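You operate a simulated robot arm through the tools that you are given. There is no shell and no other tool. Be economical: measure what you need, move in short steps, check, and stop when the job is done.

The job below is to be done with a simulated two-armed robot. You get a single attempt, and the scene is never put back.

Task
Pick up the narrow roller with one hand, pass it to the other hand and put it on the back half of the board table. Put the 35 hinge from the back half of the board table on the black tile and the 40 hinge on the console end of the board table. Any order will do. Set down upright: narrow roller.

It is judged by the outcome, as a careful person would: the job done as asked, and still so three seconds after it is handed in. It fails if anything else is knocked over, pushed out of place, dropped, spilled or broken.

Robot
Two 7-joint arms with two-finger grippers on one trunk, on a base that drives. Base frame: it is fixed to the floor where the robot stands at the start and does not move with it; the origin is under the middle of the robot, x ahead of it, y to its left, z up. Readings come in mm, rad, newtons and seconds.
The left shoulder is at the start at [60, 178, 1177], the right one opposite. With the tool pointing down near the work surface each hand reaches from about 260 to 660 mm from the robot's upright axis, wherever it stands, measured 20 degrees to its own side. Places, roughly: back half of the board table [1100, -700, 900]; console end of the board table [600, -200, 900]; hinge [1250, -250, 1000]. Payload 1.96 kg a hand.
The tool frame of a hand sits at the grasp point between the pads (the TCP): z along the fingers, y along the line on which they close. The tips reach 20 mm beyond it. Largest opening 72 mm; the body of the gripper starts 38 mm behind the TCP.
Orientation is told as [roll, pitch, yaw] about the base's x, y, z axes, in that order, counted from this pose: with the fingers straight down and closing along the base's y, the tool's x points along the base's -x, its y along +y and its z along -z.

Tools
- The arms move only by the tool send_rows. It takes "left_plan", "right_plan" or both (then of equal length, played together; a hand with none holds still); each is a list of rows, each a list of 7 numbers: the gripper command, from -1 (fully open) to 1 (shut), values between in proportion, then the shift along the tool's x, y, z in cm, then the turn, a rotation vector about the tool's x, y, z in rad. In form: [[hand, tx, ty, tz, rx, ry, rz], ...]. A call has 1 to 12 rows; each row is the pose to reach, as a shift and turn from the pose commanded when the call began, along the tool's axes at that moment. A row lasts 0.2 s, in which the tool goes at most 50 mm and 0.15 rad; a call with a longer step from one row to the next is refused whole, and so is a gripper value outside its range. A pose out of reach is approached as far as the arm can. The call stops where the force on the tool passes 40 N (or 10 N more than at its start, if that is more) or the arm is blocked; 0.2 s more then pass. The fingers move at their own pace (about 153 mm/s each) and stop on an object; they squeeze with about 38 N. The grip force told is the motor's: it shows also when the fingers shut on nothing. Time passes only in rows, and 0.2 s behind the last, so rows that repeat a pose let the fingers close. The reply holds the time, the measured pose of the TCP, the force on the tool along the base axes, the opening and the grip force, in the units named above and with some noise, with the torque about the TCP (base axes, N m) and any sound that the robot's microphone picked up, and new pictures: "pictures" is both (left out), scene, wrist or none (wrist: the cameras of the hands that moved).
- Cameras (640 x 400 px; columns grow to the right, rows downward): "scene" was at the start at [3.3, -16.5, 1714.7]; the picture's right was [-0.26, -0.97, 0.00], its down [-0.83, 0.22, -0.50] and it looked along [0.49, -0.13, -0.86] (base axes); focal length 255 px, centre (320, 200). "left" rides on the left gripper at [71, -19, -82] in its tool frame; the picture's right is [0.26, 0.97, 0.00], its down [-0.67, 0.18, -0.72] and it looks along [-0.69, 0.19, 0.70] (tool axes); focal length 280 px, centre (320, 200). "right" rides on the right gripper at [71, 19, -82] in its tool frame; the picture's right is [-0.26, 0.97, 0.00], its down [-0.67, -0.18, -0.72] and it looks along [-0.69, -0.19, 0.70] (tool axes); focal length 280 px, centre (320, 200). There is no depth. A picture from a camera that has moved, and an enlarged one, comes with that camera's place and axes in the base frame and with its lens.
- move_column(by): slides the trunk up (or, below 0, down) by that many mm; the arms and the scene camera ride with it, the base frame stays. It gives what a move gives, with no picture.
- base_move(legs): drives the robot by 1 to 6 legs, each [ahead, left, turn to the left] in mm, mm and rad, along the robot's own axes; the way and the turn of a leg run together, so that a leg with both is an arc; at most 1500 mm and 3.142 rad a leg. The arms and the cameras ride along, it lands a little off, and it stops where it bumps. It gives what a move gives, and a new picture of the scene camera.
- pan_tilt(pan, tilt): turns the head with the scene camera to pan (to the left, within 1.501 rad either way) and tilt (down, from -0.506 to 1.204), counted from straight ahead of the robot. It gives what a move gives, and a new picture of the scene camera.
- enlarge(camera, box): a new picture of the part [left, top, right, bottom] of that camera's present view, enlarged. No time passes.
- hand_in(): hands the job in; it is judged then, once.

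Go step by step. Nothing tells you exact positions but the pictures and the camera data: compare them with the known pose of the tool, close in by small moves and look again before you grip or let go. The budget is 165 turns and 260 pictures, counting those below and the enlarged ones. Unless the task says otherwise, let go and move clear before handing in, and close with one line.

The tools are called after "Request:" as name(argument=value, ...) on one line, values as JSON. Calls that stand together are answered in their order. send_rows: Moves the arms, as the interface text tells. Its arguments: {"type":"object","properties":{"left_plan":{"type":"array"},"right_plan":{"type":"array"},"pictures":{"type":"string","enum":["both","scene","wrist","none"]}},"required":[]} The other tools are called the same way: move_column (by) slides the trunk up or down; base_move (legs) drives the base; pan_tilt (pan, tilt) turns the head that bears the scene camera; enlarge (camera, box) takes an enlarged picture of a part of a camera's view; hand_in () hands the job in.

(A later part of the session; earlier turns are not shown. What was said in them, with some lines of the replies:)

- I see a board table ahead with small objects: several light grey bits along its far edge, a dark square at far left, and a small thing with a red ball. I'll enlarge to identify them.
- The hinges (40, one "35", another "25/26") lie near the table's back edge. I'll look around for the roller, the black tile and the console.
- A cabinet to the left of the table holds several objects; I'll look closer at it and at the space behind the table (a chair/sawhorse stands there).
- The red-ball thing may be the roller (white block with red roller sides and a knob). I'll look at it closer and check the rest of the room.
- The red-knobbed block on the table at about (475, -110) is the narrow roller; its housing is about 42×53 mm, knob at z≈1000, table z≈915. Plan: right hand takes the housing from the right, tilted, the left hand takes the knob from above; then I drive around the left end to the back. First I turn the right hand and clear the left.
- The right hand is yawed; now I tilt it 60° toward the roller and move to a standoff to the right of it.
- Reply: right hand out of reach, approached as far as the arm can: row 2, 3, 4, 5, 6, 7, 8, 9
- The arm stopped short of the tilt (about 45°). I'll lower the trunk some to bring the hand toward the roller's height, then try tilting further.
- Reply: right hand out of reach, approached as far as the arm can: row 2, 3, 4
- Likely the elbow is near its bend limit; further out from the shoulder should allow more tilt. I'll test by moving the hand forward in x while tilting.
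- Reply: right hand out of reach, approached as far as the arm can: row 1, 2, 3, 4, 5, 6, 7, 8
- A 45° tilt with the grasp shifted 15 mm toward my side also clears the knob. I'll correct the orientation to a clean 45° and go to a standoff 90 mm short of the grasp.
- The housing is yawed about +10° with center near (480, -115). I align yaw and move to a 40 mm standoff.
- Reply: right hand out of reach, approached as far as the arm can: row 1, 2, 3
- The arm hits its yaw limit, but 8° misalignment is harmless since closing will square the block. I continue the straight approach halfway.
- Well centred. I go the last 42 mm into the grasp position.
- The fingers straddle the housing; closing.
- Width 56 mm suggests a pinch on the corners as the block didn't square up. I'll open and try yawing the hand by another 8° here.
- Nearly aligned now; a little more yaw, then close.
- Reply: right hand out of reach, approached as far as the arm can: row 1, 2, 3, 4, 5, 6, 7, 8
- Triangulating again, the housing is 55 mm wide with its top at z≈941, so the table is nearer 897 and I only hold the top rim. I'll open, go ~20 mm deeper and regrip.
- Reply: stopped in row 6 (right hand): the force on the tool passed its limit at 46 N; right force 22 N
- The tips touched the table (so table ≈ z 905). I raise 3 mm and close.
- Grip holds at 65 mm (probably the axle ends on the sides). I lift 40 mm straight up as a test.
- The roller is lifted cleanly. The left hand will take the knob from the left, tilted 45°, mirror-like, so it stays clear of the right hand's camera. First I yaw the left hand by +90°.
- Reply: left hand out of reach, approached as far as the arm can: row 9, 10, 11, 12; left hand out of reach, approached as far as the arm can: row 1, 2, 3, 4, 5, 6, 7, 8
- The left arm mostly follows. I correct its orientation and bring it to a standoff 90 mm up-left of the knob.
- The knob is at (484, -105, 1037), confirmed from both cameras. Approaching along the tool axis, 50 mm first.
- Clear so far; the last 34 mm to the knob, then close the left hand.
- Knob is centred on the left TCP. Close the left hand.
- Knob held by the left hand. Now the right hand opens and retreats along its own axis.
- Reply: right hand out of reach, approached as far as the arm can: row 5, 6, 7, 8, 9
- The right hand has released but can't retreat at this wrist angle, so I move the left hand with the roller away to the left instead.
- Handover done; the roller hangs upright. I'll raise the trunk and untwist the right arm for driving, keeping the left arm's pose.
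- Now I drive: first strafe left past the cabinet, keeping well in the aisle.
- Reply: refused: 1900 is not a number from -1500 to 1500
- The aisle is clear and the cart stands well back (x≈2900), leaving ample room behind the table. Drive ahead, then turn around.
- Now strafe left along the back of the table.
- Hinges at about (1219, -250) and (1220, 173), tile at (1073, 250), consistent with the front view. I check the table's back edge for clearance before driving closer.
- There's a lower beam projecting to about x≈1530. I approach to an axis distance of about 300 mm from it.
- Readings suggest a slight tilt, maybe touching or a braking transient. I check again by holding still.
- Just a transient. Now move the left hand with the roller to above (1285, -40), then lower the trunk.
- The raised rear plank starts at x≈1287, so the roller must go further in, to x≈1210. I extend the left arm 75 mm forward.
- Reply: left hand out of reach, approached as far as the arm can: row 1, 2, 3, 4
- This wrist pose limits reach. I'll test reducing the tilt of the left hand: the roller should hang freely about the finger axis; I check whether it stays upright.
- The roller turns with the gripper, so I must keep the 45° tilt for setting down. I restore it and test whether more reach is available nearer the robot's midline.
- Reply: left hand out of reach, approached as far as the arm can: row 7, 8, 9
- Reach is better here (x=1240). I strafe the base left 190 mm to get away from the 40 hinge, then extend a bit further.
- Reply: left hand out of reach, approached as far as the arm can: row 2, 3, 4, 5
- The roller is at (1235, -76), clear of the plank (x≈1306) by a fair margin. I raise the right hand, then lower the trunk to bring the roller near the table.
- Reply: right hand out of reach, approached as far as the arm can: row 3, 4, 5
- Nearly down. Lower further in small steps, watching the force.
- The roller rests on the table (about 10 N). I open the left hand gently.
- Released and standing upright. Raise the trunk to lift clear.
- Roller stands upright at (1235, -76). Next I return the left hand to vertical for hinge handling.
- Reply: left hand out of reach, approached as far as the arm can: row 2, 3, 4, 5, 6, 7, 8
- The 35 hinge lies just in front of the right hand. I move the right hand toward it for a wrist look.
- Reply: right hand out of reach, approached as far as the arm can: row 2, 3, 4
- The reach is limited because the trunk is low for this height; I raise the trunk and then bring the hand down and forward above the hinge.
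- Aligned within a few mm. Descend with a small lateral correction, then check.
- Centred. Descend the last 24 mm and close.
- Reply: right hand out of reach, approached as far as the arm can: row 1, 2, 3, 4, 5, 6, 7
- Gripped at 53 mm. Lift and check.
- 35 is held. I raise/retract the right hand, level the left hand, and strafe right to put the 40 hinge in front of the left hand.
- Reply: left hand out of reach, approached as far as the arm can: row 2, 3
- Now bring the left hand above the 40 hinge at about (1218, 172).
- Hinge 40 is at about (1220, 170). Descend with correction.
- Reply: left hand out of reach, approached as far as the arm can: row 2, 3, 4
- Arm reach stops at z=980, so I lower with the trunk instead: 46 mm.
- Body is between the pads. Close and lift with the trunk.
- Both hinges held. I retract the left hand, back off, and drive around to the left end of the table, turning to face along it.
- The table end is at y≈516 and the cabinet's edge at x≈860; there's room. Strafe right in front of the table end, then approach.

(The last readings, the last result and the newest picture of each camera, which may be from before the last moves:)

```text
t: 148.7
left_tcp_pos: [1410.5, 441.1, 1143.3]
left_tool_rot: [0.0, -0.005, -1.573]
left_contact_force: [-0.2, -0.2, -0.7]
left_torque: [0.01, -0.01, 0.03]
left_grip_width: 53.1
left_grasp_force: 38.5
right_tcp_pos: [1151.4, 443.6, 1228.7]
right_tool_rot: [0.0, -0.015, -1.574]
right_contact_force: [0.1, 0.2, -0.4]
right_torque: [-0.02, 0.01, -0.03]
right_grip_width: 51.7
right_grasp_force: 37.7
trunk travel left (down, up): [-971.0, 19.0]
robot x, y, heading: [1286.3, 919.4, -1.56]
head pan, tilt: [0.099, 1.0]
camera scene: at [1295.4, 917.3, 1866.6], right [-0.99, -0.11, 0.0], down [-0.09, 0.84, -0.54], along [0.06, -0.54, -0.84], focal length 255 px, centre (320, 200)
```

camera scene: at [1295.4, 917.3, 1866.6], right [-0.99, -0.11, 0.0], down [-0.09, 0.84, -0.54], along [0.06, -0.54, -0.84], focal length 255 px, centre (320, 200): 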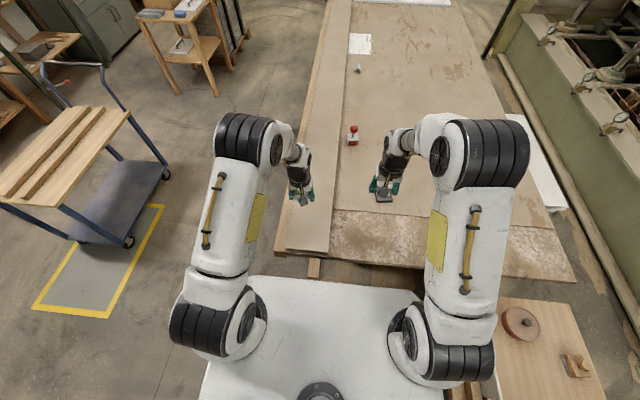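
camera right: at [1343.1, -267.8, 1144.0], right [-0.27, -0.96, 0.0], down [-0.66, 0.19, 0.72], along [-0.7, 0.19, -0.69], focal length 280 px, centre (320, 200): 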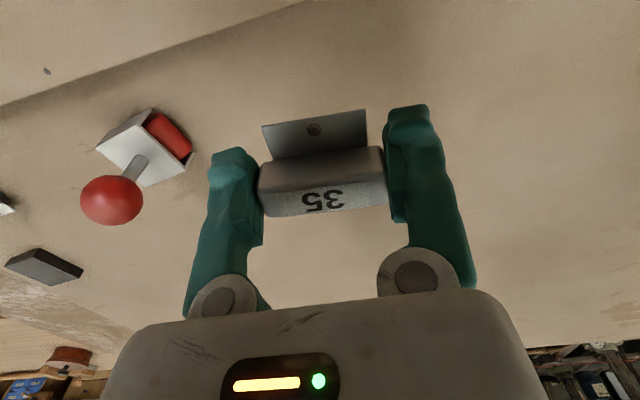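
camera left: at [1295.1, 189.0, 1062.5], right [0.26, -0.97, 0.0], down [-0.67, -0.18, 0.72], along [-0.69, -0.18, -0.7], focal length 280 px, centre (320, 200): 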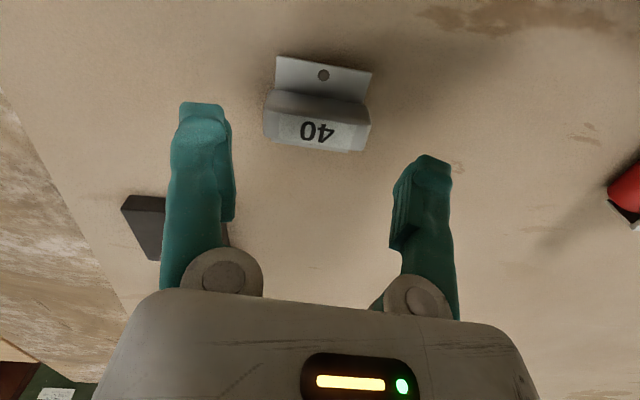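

Move ahead another 65 mm, and pan the camera to see the tile and the right hand.

Request:
base_move(legs=[[65, 0, 0]])

Request:
pan_tilt(pan=-0.15, tilt=1.1)

```text
t: 149.7
left_tcp_pos: [1410.8, 382.0, 1145.0]
left_tool_rot: [0.002, -0.008, -1.571]
left_contact_force: [-0.9, 1.5, -2.0]
left_torque: [-0.05, 0.0, -0.06]
left_grip_width: 53.2
left_grasp_force: 37.7
right_tcp_pos: [1152.1, 384.0, 1232.0]
right_tool_rot: [0.003, -0.021, -1.573]
right_contact_force: [0.0, 0.3, -0.7]
right_torque: [-0.03, -0.01, -0.02]
right_grip_width: 51.7
right_grasp_force: 37.9
trunk travel left (down, up): [-971.0, 19.0]
robot x, y, heading: [1289.3, 859.8, -1.562]
head pan, tilt: [0.099, 1.0]
camera scene: at [1295.8, 860.8, 1866.7], right [-0.99, -0.11, 0.0], down [-0.09, 0.83, -0.55], along [0.06, -0.54, -0.84], focal length 255 px, centre (320, 200)
```

scene: 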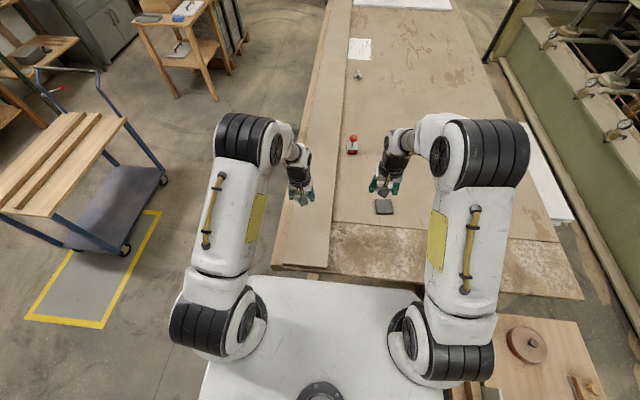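

```text
t: 150.4
left_tcp_pos: [1411.8, 373.8, 1143.2]
left_tool_rot: [0.001, -0.001, -1.573]
left_contact_force: [-0.1, -0.3, -0.3]
left_torque: [0.0, 0.03, 0.02]
left_grip_width: 53.2
left_grasp_force: 38.3
right_tcp_pos: [1152.8, 377.7, 1228.7]
right_tool_rot: [0.002, -0.014, -1.573]
right_contact_force: [-0.4, -0.5, -1.4]
right_torque: [0.0, -0.01, -0.01]
right_grip_width: 51.6
right_grasp_force: 37.8
trunk travel left (down, up): [-971.0, 19.0]
robot x, y, heading: [1289.5, 862.1, -1.563]
head pan, tilt: [-0.15, 1.1]
camera scene: at [1279.6, 854.3, 1860.0], right [-0.99, 0.14, 0.0], down [0.13, 0.88, -0.45], along [-0.06, -0.45, -0.89], focal length 255 px, centre (320, 200)
```

scene: 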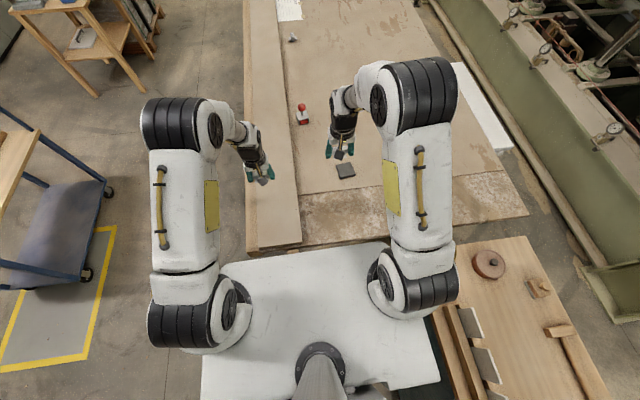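

Tile at about (1078, 247). A bit closer with the base, then bring the right hand above it.

Request:
base_move(legs=[[25, 0, 0]])

Request:
send_rows(right_plan=[[1, -0.5, -1.5, 4.5, 0, 0, 0], [1, -1, -3, 9, 0, 0, 0], [1, -2, -5, 12, 0, 0, 0], [1, -4, -7, 15, 0, 0, 0], [1, -6, -7.5, 16, 0, 0, 0], [1, -7, -7.5, 16, 0, 0, 0], [1, -7, -7.5, 16, 0, 0, 0]])

```text
t: 151.3
left_tcp_pos: [1410.6, 355.7, 1145.2]
left_tool_rot: [0.0, -0.009, -1.572]
left_contact_force: [-0.3, 0.2, -0.3]
left_torque: [-0.02, -0.05, -0.01]
left_grip_width: 53.0
left_grasp_force: 37.7
right_tcp_pos: [1151.2, 358.2, 1231.4]
right_tool_rot: [0.002, -0.017, -1.574]
right_contact_force: [0.4, 0.8, -0.6]
right_torque: [-0.05, 0.01, -0.01]
right_grip_width: 51.3
right_grasp_force: 38.0
trunk travel left (down, up): [-971.0, 19.0]
robot x, y, heading: [1293.0, 836.5, -1.558]
head pan, tilt: [-0.15, 1.1]
camera scene: at [1279.6, 840.4, 1860.0], right [-0.99, 0.14, 0.0], down [0.13, 0.88, -0.46], along [-0.06, -0.45, -0.89], focal length 255 px, centre (320, 200)
```

scene: 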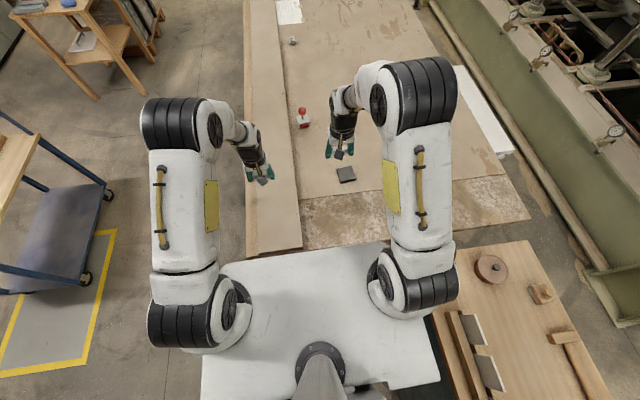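

```text
t: 152.9
left_tcp_pos: [1410.9, 350.8, 1142.4]
left_tool_rot: [0.0, 0.0, -1.573]
left_contact_force: [0.8, 0.3, -1.4]
left_torque: [-0.02, -0.02, -0.01]
left_grip_width: 52.9
left_grasp_force: 37.9
right_tcp_pos: [1077.3, 281.6, 1067.2]
right_tool_rot: [0.003, -0.013, -1.574]
right_contact_force: [-1.4, 0.7, -1.0]
right_torque: [-0.02, -0.03, -0.02]
right_grip_width: 51.7
right_grasp_force: 38.6
trunk travel left (down, up): [-971.0, 19.0]
robot x, y, heading: [1290.6, 832.2, -1.565]
head pan, tilt: [-0.15, 1.1]
camera scene: at [1279.3, 830.4, 1860.0], right [-0.99, 0.14, 0.0], down [0.13, 0.88, -0.45], along [-0.06, -0.45, -0.89], focal length 255 px, centre (320, 200)
camera right: at [1097.4, 351.1, 1146.8], right [0.96, -0.27, 0.0], down [-0.19, -0.67, 0.72], along [-0.19, -0.7, -0.69], focal length 280 px, centre (320, 200)
```

scene: 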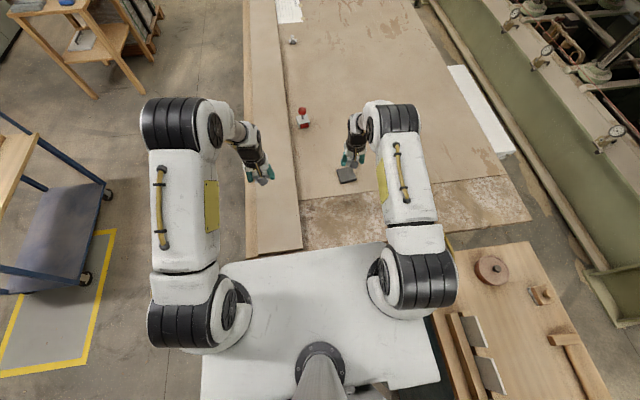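
right: 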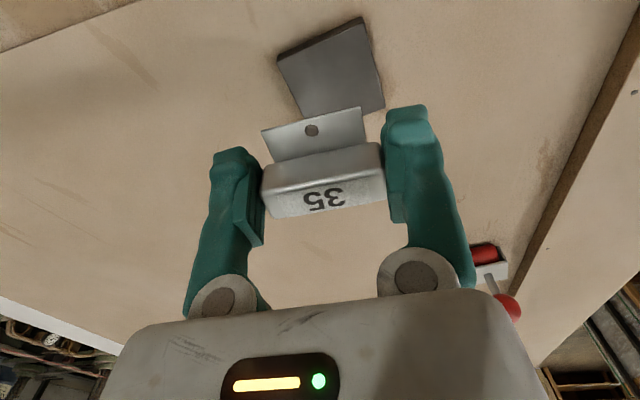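

Tile centre computed from its corners: (1082, 248), 72 mm square. I move above it and descend to just above.

Request:
send_rows(right_plan=[[1, -1, 0.15, 2, 0, 0, 0], [1, -2, 0.3, 4.5, 0, 0, 0], [1, -3, 0.45, 7, 0, 0, 0], [1, -3, 0.45, 8.5, 0, 0, 0], [1, -3, 0.45, 8.5, 0, 0, 0]], pictures="wrist")

Request:
enlarge(camera="scene", box=[290, 130, 410, 205])

```text
t: 154.1
left_tcp_pos: [1411.3, 349.9, 1141.2]
left_tool_rot: [0.0, -0.002, -1.573]
left_contact_force: [0.1, -0.3, -0.9]
left_torque: [0.0, 0.02, -0.04]
left_grip_width: 53.2
left_grasp_force: 38.1
right_tcp_pos: [1081.0, 250.9, 983.0]
right_tool_rot: [0.004, -0.012, -1.575]
right_contact_force: [0.3, 0.9, -0.6]
right_torque: [-0.03, -0.01, -0.01]
right_grip_width: 51.7
right_grasp_force: 37.6
trunk travel left (down, up): [-971.0, 19.0]
robot x, y, heading: [1289.3, 834.4, -1.558]
head pan, tilt: [-0.15, 1.1]
camera right: at [1101.1, 321.6, 1062.5], right [0.96, -0.27, 0.0], down [-0.19, -0.67, 0.72], along [-0.19, -0.7, -0.69], focal length 280 px, centre (320, 200)
```

right: 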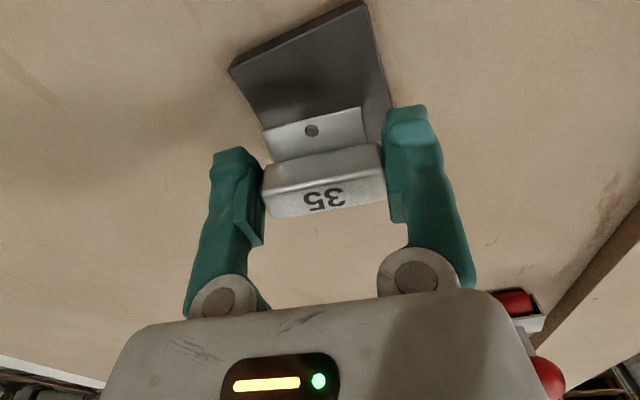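

```text
5.33 times, centred on (350, 168) of scene
camera zoom: at [1279.6, 831.1, 1860.0], right [-0.99, 0.14, 0.0], down [0.13, 0.88, -0.45], along [-0.06, -0.45, -0.89], focal length 1361 px, centre (160, 373)
```

zoom: 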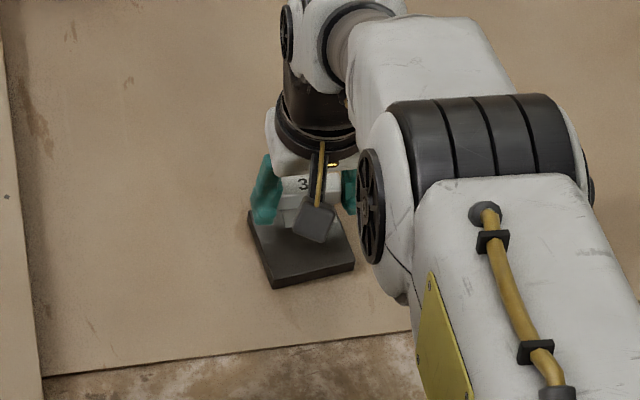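

Well centred over the tile. Descend to contact in small steps.

Request:
send_rows(right_plan=[[1, 0, 0, 1, 0, 0, 0], [1, 0, 0, 2, 0, 0, 0], [1, 0, 0, 2.5, 0, 0, 0], [1, 0, 0, 2.5, 0, 0, 0]], pictures="wrist")

```text
t: 155.1
left_tcp_pos: [1411.7, 349.6, 1142.4]
left_tool_rot: [0.0, -0.002, -1.571]
left_contact_force: [-0.5, -0.2, -1.6]
left_torque: [0.0, 0.02, 0.02]
left_grip_width: 53.0
left_grasp_force: 37.8
right_tcp_pos: [1082.6, 253.1, 960.7]
right_tool_rot: [0.002, -0.011, -1.572]
right_contact_force: [-0.2, -0.4, -0.8]
right_torque: [0.02, -0.01, 0.04]
right_grip_width: 51.6
right_grasp_force: 37.9
right hand out of reach, approached as far as the arm can: row 3, 4
trunk travel left (down, up): [-971.0, 19.0]
robot x, y, heading: [1291.1, 831.2, -1.561]
head pan, tilt: [-0.15, 1.1]
camera right: at [1102.1, 323.2, 1040.3], right [0.96, -0.27, 0.01], down [-0.19, -0.66, 0.72], along [-0.19, -0.7, -0.69], focal length 280 px, centre (320, 200)
```

right: 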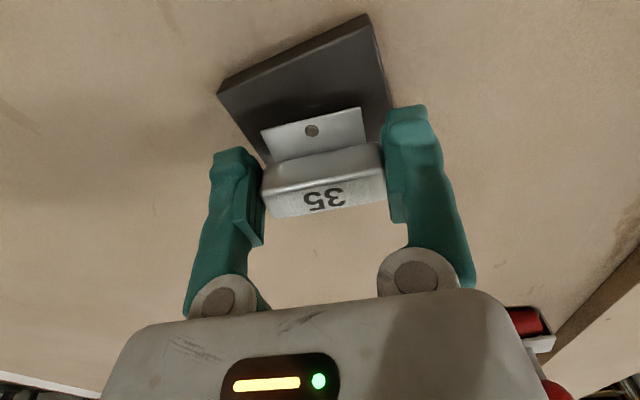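

Continue lowering with the trunk, in small steps until contact.

Request:
move_column(by=-5)

Request:
move_column(by=-3)

```text
t: 155.6
left_tcp_pos: [1411.3, 351.0, 1137.4]
left_tool_rot: [0.001, -0.003, -1.572]
left_contact_force: [0.6, -0.5, -1.5]
left_torque: [0.01, -0.01, -0.02]
left_grip_width: 52.9
left_grasp_force: 38.2
right_tcp_pos: [1081.6, 252.7, 956.5]
right_tool_rot: [0.003, -0.014, -1.575]
right_contact_force: [0.4, 1.9, 5.1]
right_torque: [0.05, 0.09, 0.0]
right_grip_width: 51.5
right_grasp_force: 38.1
trunk travel left (down, up): [-966.0, 24.0]
robot x, y, heading: [1293.0, 834.8, -1.561]
head pan, tilt: [-0.15, 1.1]
```

```text
t: 156.1
left_tcp_pos: [1411.6, 350.8, 1135.3]
left_tool_rot: [-0.001, -0.005, -1.572]
left_contact_force: [-0.3, 0.6, -0.5]
left_torque: [0.06, -0.01, -0.02]
left_grip_width: 53.0
left_grasp_force: 37.8
right_tcp_pos: [1083.0, 252.7, 956.4]
right_tool_rot: [0.0, -0.019, -1.574]
right_contact_force: [-1.9, -1.2, 24.7]
right_torque: [-0.08, 0.13, 0.0]
right_grip_width: 51.4
right_grasp_force: 37.8
trunk travel left (down, up): [-963.0, 27.0]
robot x, y, heading: [1290.5, 834.0, -1.565]
head pan, tilt: [-0.15, 1.1]
```

Contact. Ease by 2 mm, then release.

Request:
move_column(by=2)

Request:
send_rows(right_plan=[[0.6, 0, 0, 0, 0, 0, 0], [0.2, 0, 0, 0, 0, 0, 0], [-0.4, 0, 0, 0, 0, 0, 0], [-1, 0, 0, 0, 0, 0, 0], [-1, 0, 0, 0, 0, 0, 0]], pictures="wrist")

```text
t: 156.6
left_tcp_pos: [1411.3, 352.3, 1136.8]
left_tool_rot: [-0.003, -0.004, -1.573]
left_contact_force: [0.0, 0.0, -1.3]
left_torque: [0.02, -0.02, 0.0]
left_grip_width: 53.0
left_grasp_force: 38.1
right_tcp_pos: [1082.5, 253.4, 956.2]
right_tool_rot: [0.002, -0.018, -1.574]
right_contact_force: [-1.7, -4.9, 19.3]
right_torque: [-0.24, 0.13, 0.01]
right_grip_width: 51.6
right_grasp_force: 37.7
trunk travel left (down, up): [-965.0, 25.0]
robot x, y, heading: [1290.7, 832.2, -1.559]
head pan, tilt: [-0.15, 1.1]
```

```text
t: 157.8
left_tcp_pos: [1411.7, 350.9, 1135.6]
left_tool_rot: [0.0, -0.005, -1.571]
left_contact_force: [-0.2, -0.7, -0.2]
left_torque: [0.01, 0.0, 0.02]
left_grip_width: 52.5
left_grasp_force: 37.7
right_tcp_pos: [1082.9, 254.1, 955.9]
right_tool_rot: [0.002, -0.014, -1.575]
right_contact_force: [-0.5, 0.4, -0.4]
right_torque: [0.02, 0.03, 0.02]
right_grip_width: 71.8
right_grasp_force: 0.1
trunk travel left (down, up): [-965.0, 25.0]
robot x, y, heading: [1291.9, 834.2, -1.561]
head pan, tilt: [-0.15, 1.1]
camera right: at [1102.4, 324.2, 1034.4], right [0.96, -0.27, 0.0], down [-0.19, -0.66, 0.72], along [-0.19, -0.7, -0.69], focal length 280 px, centre (320, 200)
```

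right: 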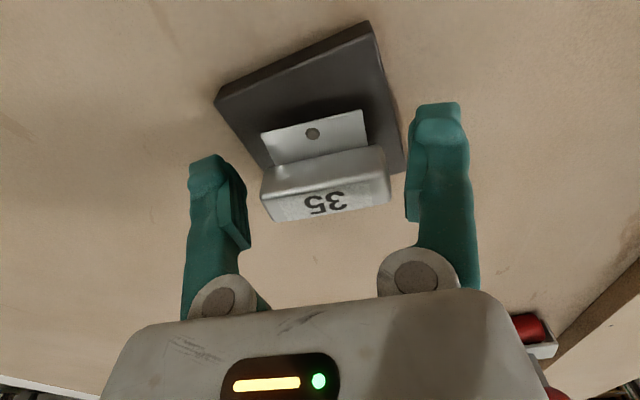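

Released. Lift the right hand and check how the hinge sits on the tile.

Request:
send_rows(right_plan=[[-1, 0, 0, -2, 0, 0, 0], [-1, 0, 0, -5, 0, 0, 0], [-1, 2, 0, -9, 0, 0, 0], [-1, 5, 0, -12, 0, 0, 0], [-1, 5, 0, -12, 0, 0, 0]], pictures="wrist")

Request:
enlarge(camera="scene", box=[290, 130, 410, 205])

```text
t: 159.0
left_tcp_pos: [1410.7, 349.8, 1136.4]
left_tool_rot: [-0.001, -0.002, -1.572]
left_contact_force: [0.0, 0.2, -0.8]
left_torque: [0.02, -0.01, -0.02]
left_grip_width: 52.6
left_grasp_force: 38.0
right_tcp_pos: [1081.5, 303.6, 1073.4]
right_tool_rot: [0.003, -0.014, -1.575]
right_contact_force: [-1.0, -0.6, 0.3]
right_torque: [0.03, -0.01, -0.01]
right_grip_width: 71.9
right_grasp_force: 0.0
trunk travel left (down, up): [-965.0, 25.0]
robot x, y, heading: [1291.7, 833.9, -1.561]
head pan, tilt: [-0.15, 1.1]
camera right: at [1102.3, 374.1, 1152.5], right [0.96, -0.27, 0.01], down [-0.19, -0.66, 0.72], along [-0.19, -0.7, -0.69], focal length 280 px, centre (320, 200)
```

right: 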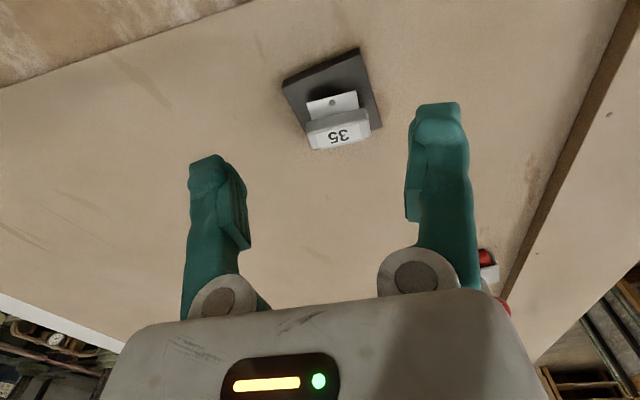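

```text
5.33 times, centred on (350, 168) of scene
camera zoom: at [1279.6, 830.6, 1854.0], right [-0.99, 0.14, 0.0], down [0.13, 0.88, -0.45], along [-0.06, -0.45, -0.89], focal length 1361 px, centre (160, 373)
```

zoom: 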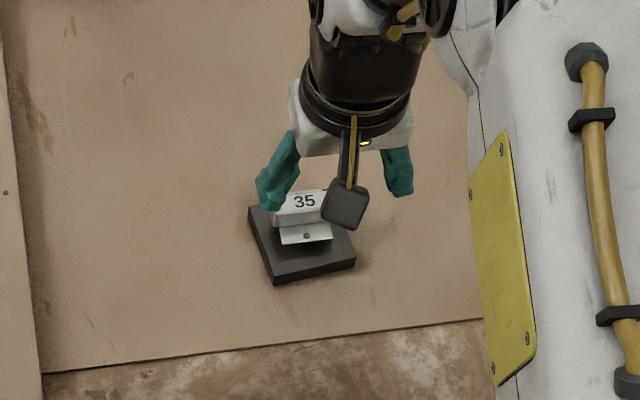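

The 35 hinge rests well on the black tile. Now I retract the right hand and drive around the cabinet to the front, with the 40 hinge in the left hand.

Request:
send_rows(right_plan=[[-1, 2, 0, -2, 0, 0, 0], [-1, 4, 0, -4, 0, 0, 0], [-1, 6, 0, -6, 0, 0, 0], [-1, 8, 0, -8, 0, 0, 0], [-1, 8, 0, -8, 0, 0, 0]], pictures="none")

Request:
base_move(legs=[[-1100, 0, 0], [0, -1330, 0], [0, 0, 1.571]])

```text
t: 160.2
left_tcp_pos: [1411.6, 350.7, 1136.0]
left_tool_rot: [0.0, -0.003, -1.572]
left_contact_force: [0.3, 0.5, -1.3]
left_torque: [0.02, 0.01, 0.0]
left_grip_width: 52.7
left_grasp_force: 38.5
right_tcp_pos: [1082.2, 385.4, 1153.9]
right_tool_rot: [0.001, -0.011, -1.575]
right_contact_force: [-0.2, 0.3, -0.2]
right_torque: [-0.01, -0.01, 0.01]
right_grip_width: 72.2
right_grasp_force: 0.0
trunk travel left (down, up): [-965.0, 25.0]
robot x, y, heading: [1291.6, 832.0, -1.567]
head pan, tilt: [-0.15, 1.1]
```

```text
t: 176.2
left_tcp_pos: [395.7, 2054.9, 1137.1]
left_tool_rot: [0.001, -0.003, 0.005]
left_contact_force: [0.1, -0.3, -1.4]
left_torque: [-0.02, 0.07, 0.0]
left_grip_width: 52.5
left_grasp_force: 38.1
right_tcp_pos: [361.8, 1725.7, 1154.5]
right_tool_rot: [0.002, -0.016, 0.004]
right_contact_force: [-0.1, 0.5, -0.6]
right_torque: [0.0, 0.02, -0.02]
right_grip_width: 71.9
right_grasp_force: 0.0
trunk travel left (down, up): [-965.0, 25.0]
robot x, y, heading: [-87.6, 1931.6, 0.016]
head pan, tilt: [-0.15, 1.1]
camera scene: at [-85.2, 1922.0, 1854.0], right [-0.13, -0.99, 0.0], down [-0.88, 0.12, -0.45], along [0.45, -0.06, -0.89], focal length 255 px, centre (320, 200)
```

scene: 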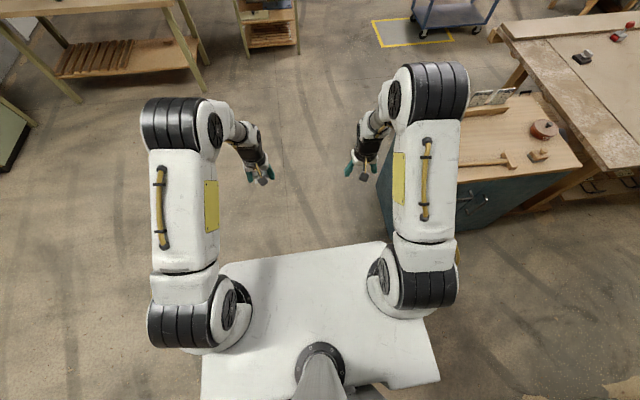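

Clear. Correct heading and strafe right back to the front of the table.

Request:
base_move(legs=[[0, 0, -0.016], [0, -1085, 0], [0, -1085, 0]])

```text
t: 187.3
left_tcp_pos: [398.5, -120.4, 1135.4]
left_tool_rot: [0.0, -0.003, -0.003]
left_contact_force: [0.1, -0.2, -1.0]
left_torque: [0.01, -0.02, 0.01]
left_grip_width: 52.1
left_grasp_force: 38.1
right_tcp_pos: [362.3, -450.5, 1154.6]
right_tool_rot: [0.002, -0.013, -0.001]
right_contact_force: [-0.6, 0.8, -0.2]
right_torque: [-0.01, 0.01, -0.01]
right_grip_width: 72.1
right_grasp_force: 0.0
trunk travel left (down, up): [-965.0, 25.0]
robot x, y, heading: [-84.5, -243.6, 0.01]
head pan, tilt: [-0.15, 1.1]
camera scene: at [-83.4, -251.2, 1854.0], right [-0.14, -0.99, 0.0], down [-0.88, 0.12, -0.45], along [0.45, -0.06, -0.89], focal length 255 px, centre (320, 200)
```

scene: 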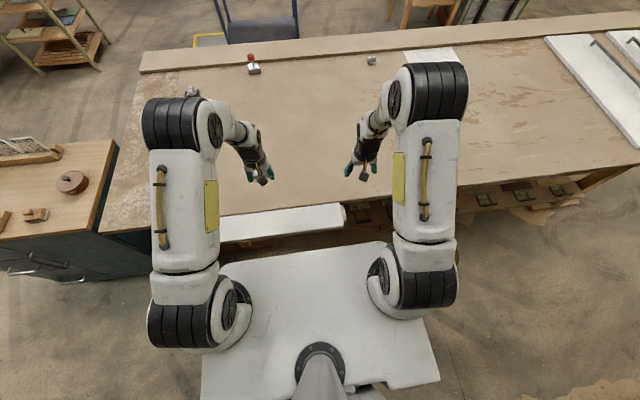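

Move ahead 75 mm, then extend the left hand over the free table area near (570, -120) and descend.

Request:
base_move(legs=[[75, 0, -0.01]])

Request:
send_rows(left_plan=[[1, -2, 0, 4, 0, 0, 0], [1, -4, 0, 8, 0, 0, 0], [1, -6, 0, 11, 0, 0, 0], [1, -8, 0, 13, 0, 0, 0], [1, -9, 0, 15, 0, 0, 0], [1, -9, 0, 15, 0, 0, 0]])

```text
t: 188.3
left_tcp_pos: [469.6, -125.6, 1139.0]
left_tool_rot: [0.001, -0.006, -0.011]
left_contact_force: [0.1, 0.7, -0.6]
left_torque: [0.0, -0.01, -0.01]
left_grip_width: 52.4
left_grasp_force: 38.1
right_tcp_pos: [430.2, -454.8, 1157.0]
right_tool_rot: [0.003, -0.017, -0.011]
right_contact_force: [-0.9, 0.6, 0.5]
right_torque: [0.02, -0.03, 0.02]
right_grip_width: 72.4
right_grasp_force: 0.1
trunk travel left (down, up): [-965.0, 25.0]
robot x, y, heading: [-11.2, -241.7, 0.002]
head pan, tilt: [-0.15, 1.1]
camera scene: at [-17.1, -251.3, 1854.0], right [-0.15, -0.99, 0.0], down [-0.88, 0.13, -0.46], along [0.45, -0.07, -0.89], focal length 255 px, centre (320, 200)
```

scene: 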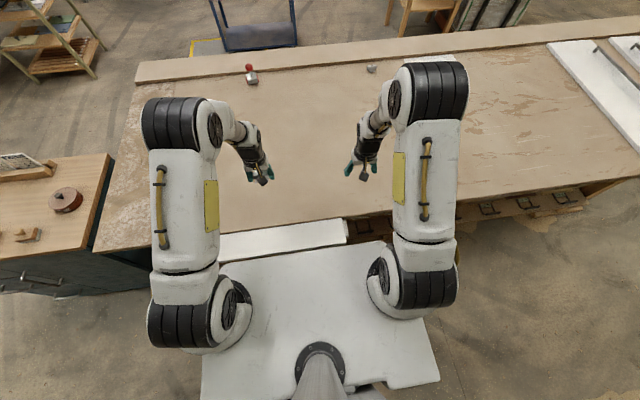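

```text
t: 189.7
left_tcp_pos: [565.3, -127.7, 986.0]
left_tool_rot: [-0.001, -0.001, -0.012]
left_contact_force: [0.4, 0.8, -0.7]
left_torque: [0.02, -0.04, 0.0]
left_grip_width: 51.8
left_grasp_force: 38.0
right_tcp_pos: [436.8, -455.5, 1153.6]
right_tool_rot: [0.001, -0.013, -0.012]
right_contact_force: [0.6, 0.5, -0.4]
right_torque: [-0.03, 0.0, 0.0]
right_grip_width: 72.0
right_grasp_force: 0.0
trunk travel left (down, up): [-965.0, 25.0]
robot x, y, heading: [-10.2, -241.5, 0.003]
head pan, tilt: [-0.15, 1.1]
camera scene: at [-7.4, -251.8, 1854.0], right [-0.15, -0.99, 0.0], down [-0.88, 0.13, -0.45], along [0.45, -0.07, -0.89], focal length 255 px, centre (320, 200)
camera left: at [494.4, -147.5, 1068.8], right [-0.25, 0.97, 0.0], down [0.68, 0.18, 0.72], along [0.69, 0.18, -0.7], focal length 280 px, centre (320, 200)
```

scene: 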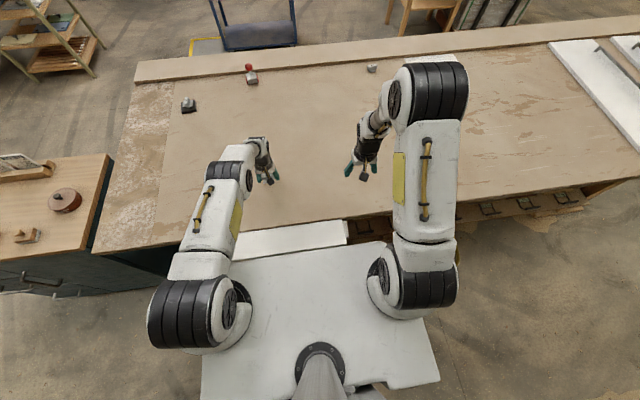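
left: 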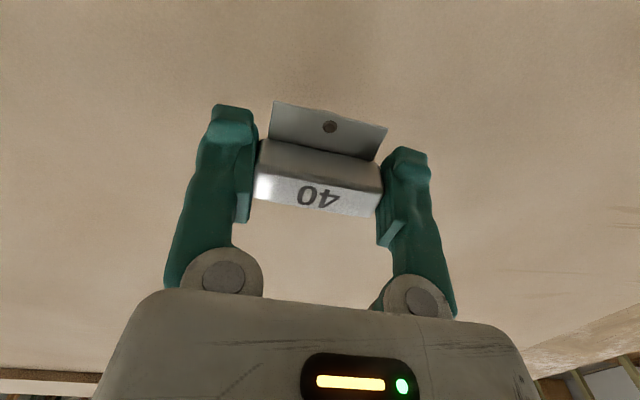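

Descend to just above the table, then to contact.

Request:
send_rows(left_plan=[[1, 0, 0, 2, 0, 0, 0], [1, 0, 0, 4, 0, 0, 0], [1, 0, 0, 4.6, 0, 0, 0], [1, 0, 0, 4.6, 0, 0, 0]], pictures="none")

Request:
send_rows(left_plan=[[1, 0, 0, 0.3, 0, 0, 0], [1, 0, 0, 0.3, 0, 0, 0]], pictures="none")

```text
t: 190.7
left_tcp_pos: [560.1, -126.5, 943.6]
left_tool_rot: [-0.002, -0.003, -0.01]
left_contact_force: [-0.1, 0.2, -1.5]
left_torque: [0.0, -0.01, 0.01]
left_grip_width: 52.1
left_grasp_force: 37.9
left hand out of reach, approached as far as the arm can: row 2, 3, 4
right_tcp_pos: [436.1, -455.1, 1153.2]
right_tool_rot: [0.001, -0.011, -0.012]
right_contact_force: [0.1, -1.0, 0.7]
right_torque: [0.03, 0.0, -0.03]
right_grip_width: 72.1
right_grasp_force: 0.1
trunk travel left (down, up): [-965.0, 25.0]
robot x, y, heading: [-11.7, -243.5, -0.001]
head pan, tilt: [-0.15, 1.1]
```

```text
t: 191.3
left_tcp_pos: [557.1, -125.8, 941.3]
left_tool_rot: [0.003, -0.002, -0.009]
left_contact_force: [-0.6, -0.3, -1.0]
left_torque: [-0.02, -0.02, 0.03]
left_grip_width: 51.6
left_grasp_force: 37.5
right_tcp_pos: [437.2, -455.1, 1154.5]
right_tool_rot: [0.001, -0.012, -0.011]
right_contact_force: [0.8, 0.5, -0.2]
right_torque: [0.02, -0.02, 0.0]
right_grip_width: 71.9
right_grasp_force: 0.1
trunk travel left (down, up): [-965.0, 25.0]
robot x, y, heading: [-10.1, -244.0, -0.003]
head pan, tilt: [-0.15, 1.1]
```

Arm reach stops here; lower with the trunk.

Request:
move_column(by=-5)

Request:
move_column(by=-2)

```text
t: 191.8
left_tcp_pos: [556.8, -126.7, 939.6]
left_tool_rot: [0.0, -0.007, -0.01]
left_contact_force: [1.2, 2.2, 23.0]
left_torque: [0.43, 0.03, -0.05]
left_grip_width: 52.0
left_grasp_force: 38.0
right_tcp_pos: [435.5, -454.8, 1149.8]
right_tool_rot: [0.001, -0.015, -0.013]
right_contact_force: [-0.7, 0.4, -0.4]
right_torque: [0.02, -0.01, 0.02]
right_grip_width: 72.1
right_grasp_force: 0.0
trunk travel left (down, up): [-960.0, 30.0]
robot x, y, heading: [-10.4, -240.9, -0.002]
head pan, tilt: [-0.15, 1.1]
```

```text
t: 192.4
left_tcp_pos: [558.3, -126.9, 939.1]
left_tool_rot: [0.0, -0.012, -0.008]
left_contact_force: [-6.8, 0.5, 18.7]
left_torque: [0.15, 0.4, 0.05]
left_grip_width: 52.2
left_grasp_force: 37.8
right_tcp_pos: [433.5, -454.4, 1147.4]
right_tool_rot: [0.0, -0.017, -0.01]
right_contact_force: [0.7, 0.3, -0.1]
right_torque: [0.01, 0.0, 0.02]
right_grip_width: 71.7
right_grasp_force: 0.1
trunk travel left (down, up): [-959.0, 31.0]
robot x, y, heading: [-6.4, -241.6, -0.001]
head pan, tilt: [-0.15, 1.1]
stopped: the force on the tool passed its limit at 43 N (the readings are from after the stop); the commanded pose is now the measured one
```

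In contact with the table. Ease up 2 mm and release slowly.

Request:
move_column(by=2)

Request:
send_rows(left_plan=[[0.6, 0, 0, 0, 0, 0, 0], [0.2, 0, 0, 0, 0, 0, 0], [-0.4, 0, 0, 0, 0, 0, 0], [-1, 0, 0, 0, 0, 0, 0], [-1, 0, 0, 0, 0, 0, 0]], pictures="wrist")

```text
t: 192.9
left_tcp_pos: [559.2, -125.8, 939.6]
left_tool_rot: [0.0, -0.01, -0.011]
left_contact_force: [-1.6, -0.7, 6.3]
left_torque: [0.03, 0.1, 0.03]
left_grip_width: 52.1
left_grasp_force: 38.2
right_tcp_pos: [435.3, -455.3, 1149.8]
right_tool_rot: [0.003, -0.014, -0.011]
right_contact_force: [1.0, 0.5, 0.8]
right_torque: [0.03, -0.02, -0.03]
right_grip_width: 72.0
right_grasp_force: 0.0
trunk travel left (down, up): [-961.0, 29.0]
robot x, y, heading: [-8.2, -242.4, -0.001]
head pan, tilt: [-0.15, 1.1]
```

```text
t: 194.2
left_tcp_pos: [560.2, -126.2, 939.7]
left_tool_rot: [0.001, -0.01, -0.011]
left_contact_force: [0.2, 0.8, 0.2]
left_torque: [-0.03, -0.03, 0.03]
left_grip_width: 71.7
left_grasp_force: 0.0
right_tcp_pos: [437.0, -454.5, 1149.5]
right_tool_rot: [0.0, -0.015, -0.012]
right_contact_force: [0.3, 0.2, 0.1]
right_torque: [-0.02, -0.02, -0.01]
right_grip_width: 72.1
right_grasp_force: 0.0
trunk travel left (down, up): [-961.0, 29.0]
robot x, y, heading: [-8.8, -244.1, 0.002]
head pan, tilt: [-0.15, 1.1]
camera left: at [488.8, -145.6, 1021.2], right [-0.25, 0.97, 0.0], down [0.67, 0.18, 0.72], along [0.7, 0.18, -0.69], focal length 280 px, centre (320, 200)
```

left: 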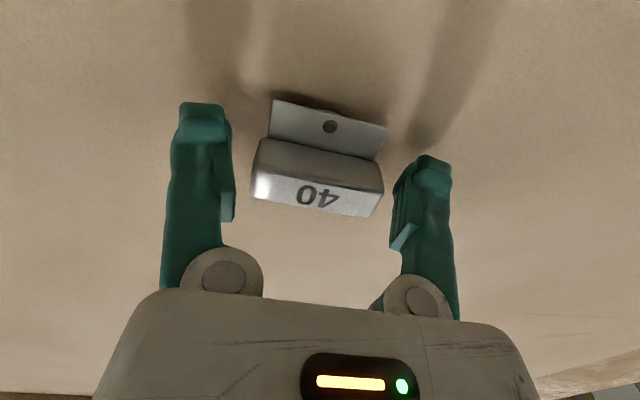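

Released and sitting flat. Lift the left hand and do a final check of everything.

Request:
send_rows(left_plan=[[-1, 0, 0, -2, 0, 0, 0], [-1, 0, 0, -6, 0, 0, 0], [-1, 3, 0, -10, 0, 0, 0], [-1, 7, 0, -14, 0, 0, 0], [-1, 10, 0, -17, 0, 0, 0], [-1, 10, 0, -17, 0, 0, 0]], pictures="wrist")

Request:
pan_tilt(pan=0.15, tilt=0.8)

Request:
enlarge(camera="scene", box=[180, 40, 440, 202])

```text
refused: row 4 steps farther than a row can; nothing moved
```

```text
t: 194.9
left_tcp_pos: [559.9, -125.9, 939.1]
left_tool_rot: [0.0, -0.012, -0.012]
left_contact_force: [0.9, -0.2, -0.5]
left_torque: [0.0, 0.01, 0.03]
left_grip_width: 71.9
left_grasp_force: 0.1
right_tcp_pos: [435.8, -454.4, 1149.0]
right_tool_rot: [0.002, -0.012, -0.013]
right_contact_force: [0.3, -0.5, -0.3]
right_torque: [0.03, 0.02, -0.01]
right_grip_width: 72.1
right_grasp_force: 0.0
trunk travel left (down, up): [-961.0, 29.0]
robot x, y, heading: [-8.2, -241.6, -0.001]
head pan, tilt: [0.15, 0.799]
camera scene: at [9.1, -230.2, 1871.1], right [0.15, -0.99, 0.0], down [-0.71, -0.11, -0.7], along [0.69, 0.1, -0.72], focal length 255 px, centre (320, 200)
```

scene: 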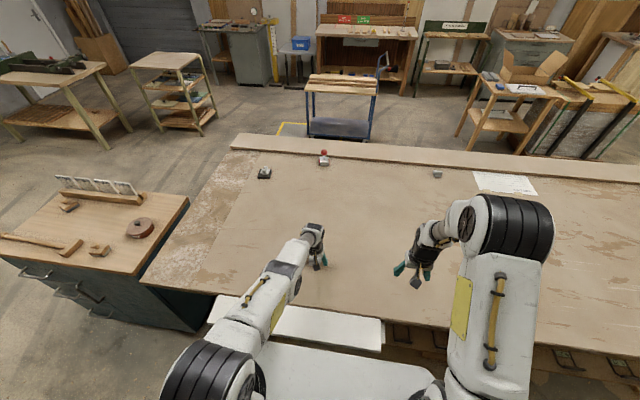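

```text
2.46 times, centred on (310, 121) of scene
camera zoom: at [9.1, -230.2, 1871.1], right [0.15, -0.99, 0.0], down [-0.71, -0.11, -0.7], along [0.69, 0.1, -0.72], focal length 628 px, centre (345, 394)
```

zoom: 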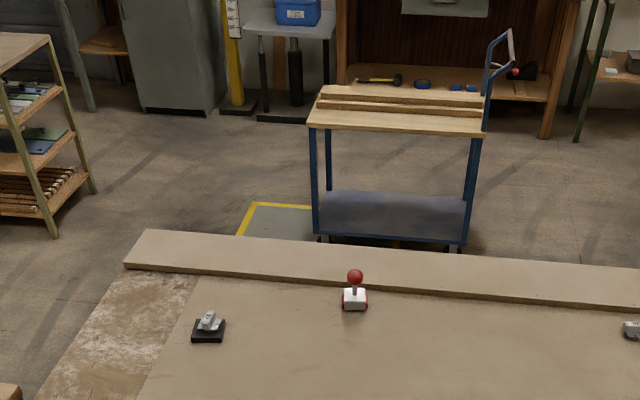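

The roller and the 35 hinge stand fine. Now lift the left hand with smaller steps.

Request:
send_rows(left_plan=[[-1, 0, 0, -2, 0, 0, 0], [-1, 0, 0, -5, 0, 0, 0], [-1, 1, 0, -8, 0, 0, 0], [-1, 4, 0, -11, 0, 0, 0], [-1, 7, 0, -14, 0, 0, 0], [-1, 10, 0, -17, 0, 0, 0], [-1, 10, 0, -17, 0, 0, 0]], pictures="wrist")

Request:
enlarge(camera="scene", box=[220, 130, 460, 280])

Request:
enlarge(camera="scene", box=[240, 140, 340, 202])

```text
t: 196.6
left_tcp_pos: [459.9, -124.9, 1107.6]
left_tool_rot: [-0.002, -0.008, -0.01]
left_contact_force: [0.2, -0.4, -0.1]
left_torque: [-0.01, -0.02, -0.01]
left_grip_width: 72.1
left_grasp_force: 0.0
right_tcp_pos: [437.4, -454.3, 1148.2]
right_tool_rot: [0.0, -0.013, -0.011]
right_contact_force: [-0.8, 0.1, 0.5]
right_torque: [-0.04, 0.01, 0.04]
right_grip_width: 71.8
right_grasp_force: 0.0
trunk travel left (down, up): [-961.0, 29.0]
robot x, y, heading: [-13.0, -240.4, 0.002]
head pan, tilt: [0.15, 0.799]
camera left: at [388.2, -145.1, 1190.0], right [-0.25, 0.97, 0.0], down [0.67, 0.18, 0.72], along [0.7, 0.18, -0.69], focal length 280 px, centre (320, 200)
```

left: 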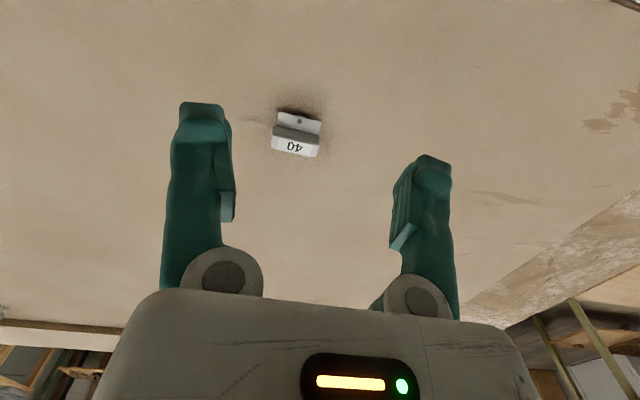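

```text
2.67 times, centred on (340, 205) of scene
camera zoom: at [9.9, -230.1, 1871.1], right [0.15, -0.99, 0.0], down [-0.71, -0.11, -0.7], along [0.69, 0.1, -0.72], focal length 681 px, centre (267, 187)
```

zoom: 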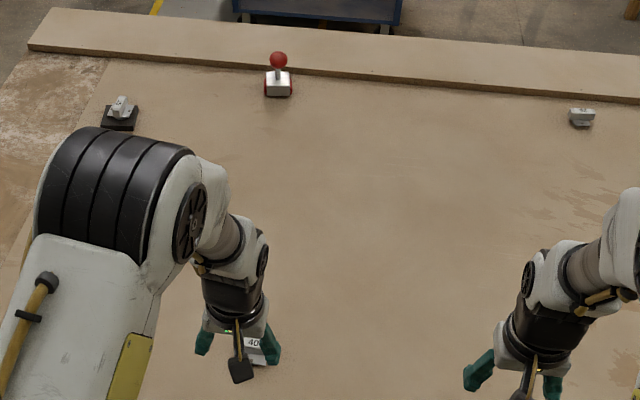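

```text
6.40 times, centred on (290, 171) of scene
camera zoom: at [9.9, -230.1, 1871.1], right [0.15, -0.99, 0.0], down [-0.71, -0.11, -0.7], along [0.69, 0.1, -0.72], focal length 1634 px, centre (512, 386)
```

zoom: 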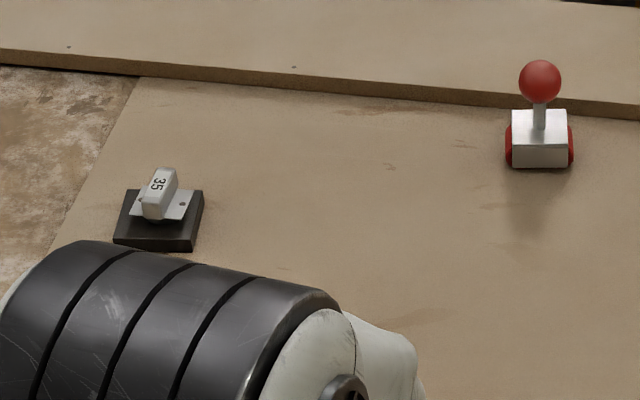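

Everything is where it was asked for: the roller stands upright on the back half, hinge 35 lies on the black tile, and hinge 40 is on the console end. Both hands are empty and clear, so I hand in.

Request:
hand_in()

```text
The job is handed in.
```

I've handed the job in. The narrow roller was passed from the right hand to the left and stands upright on the back half of the board table. The 35 hinge is on the black tile, and the 40 hinge is on the console end, at about [560, -126]. I took the console end from the rough position you gave, since nothing on the table marks it.
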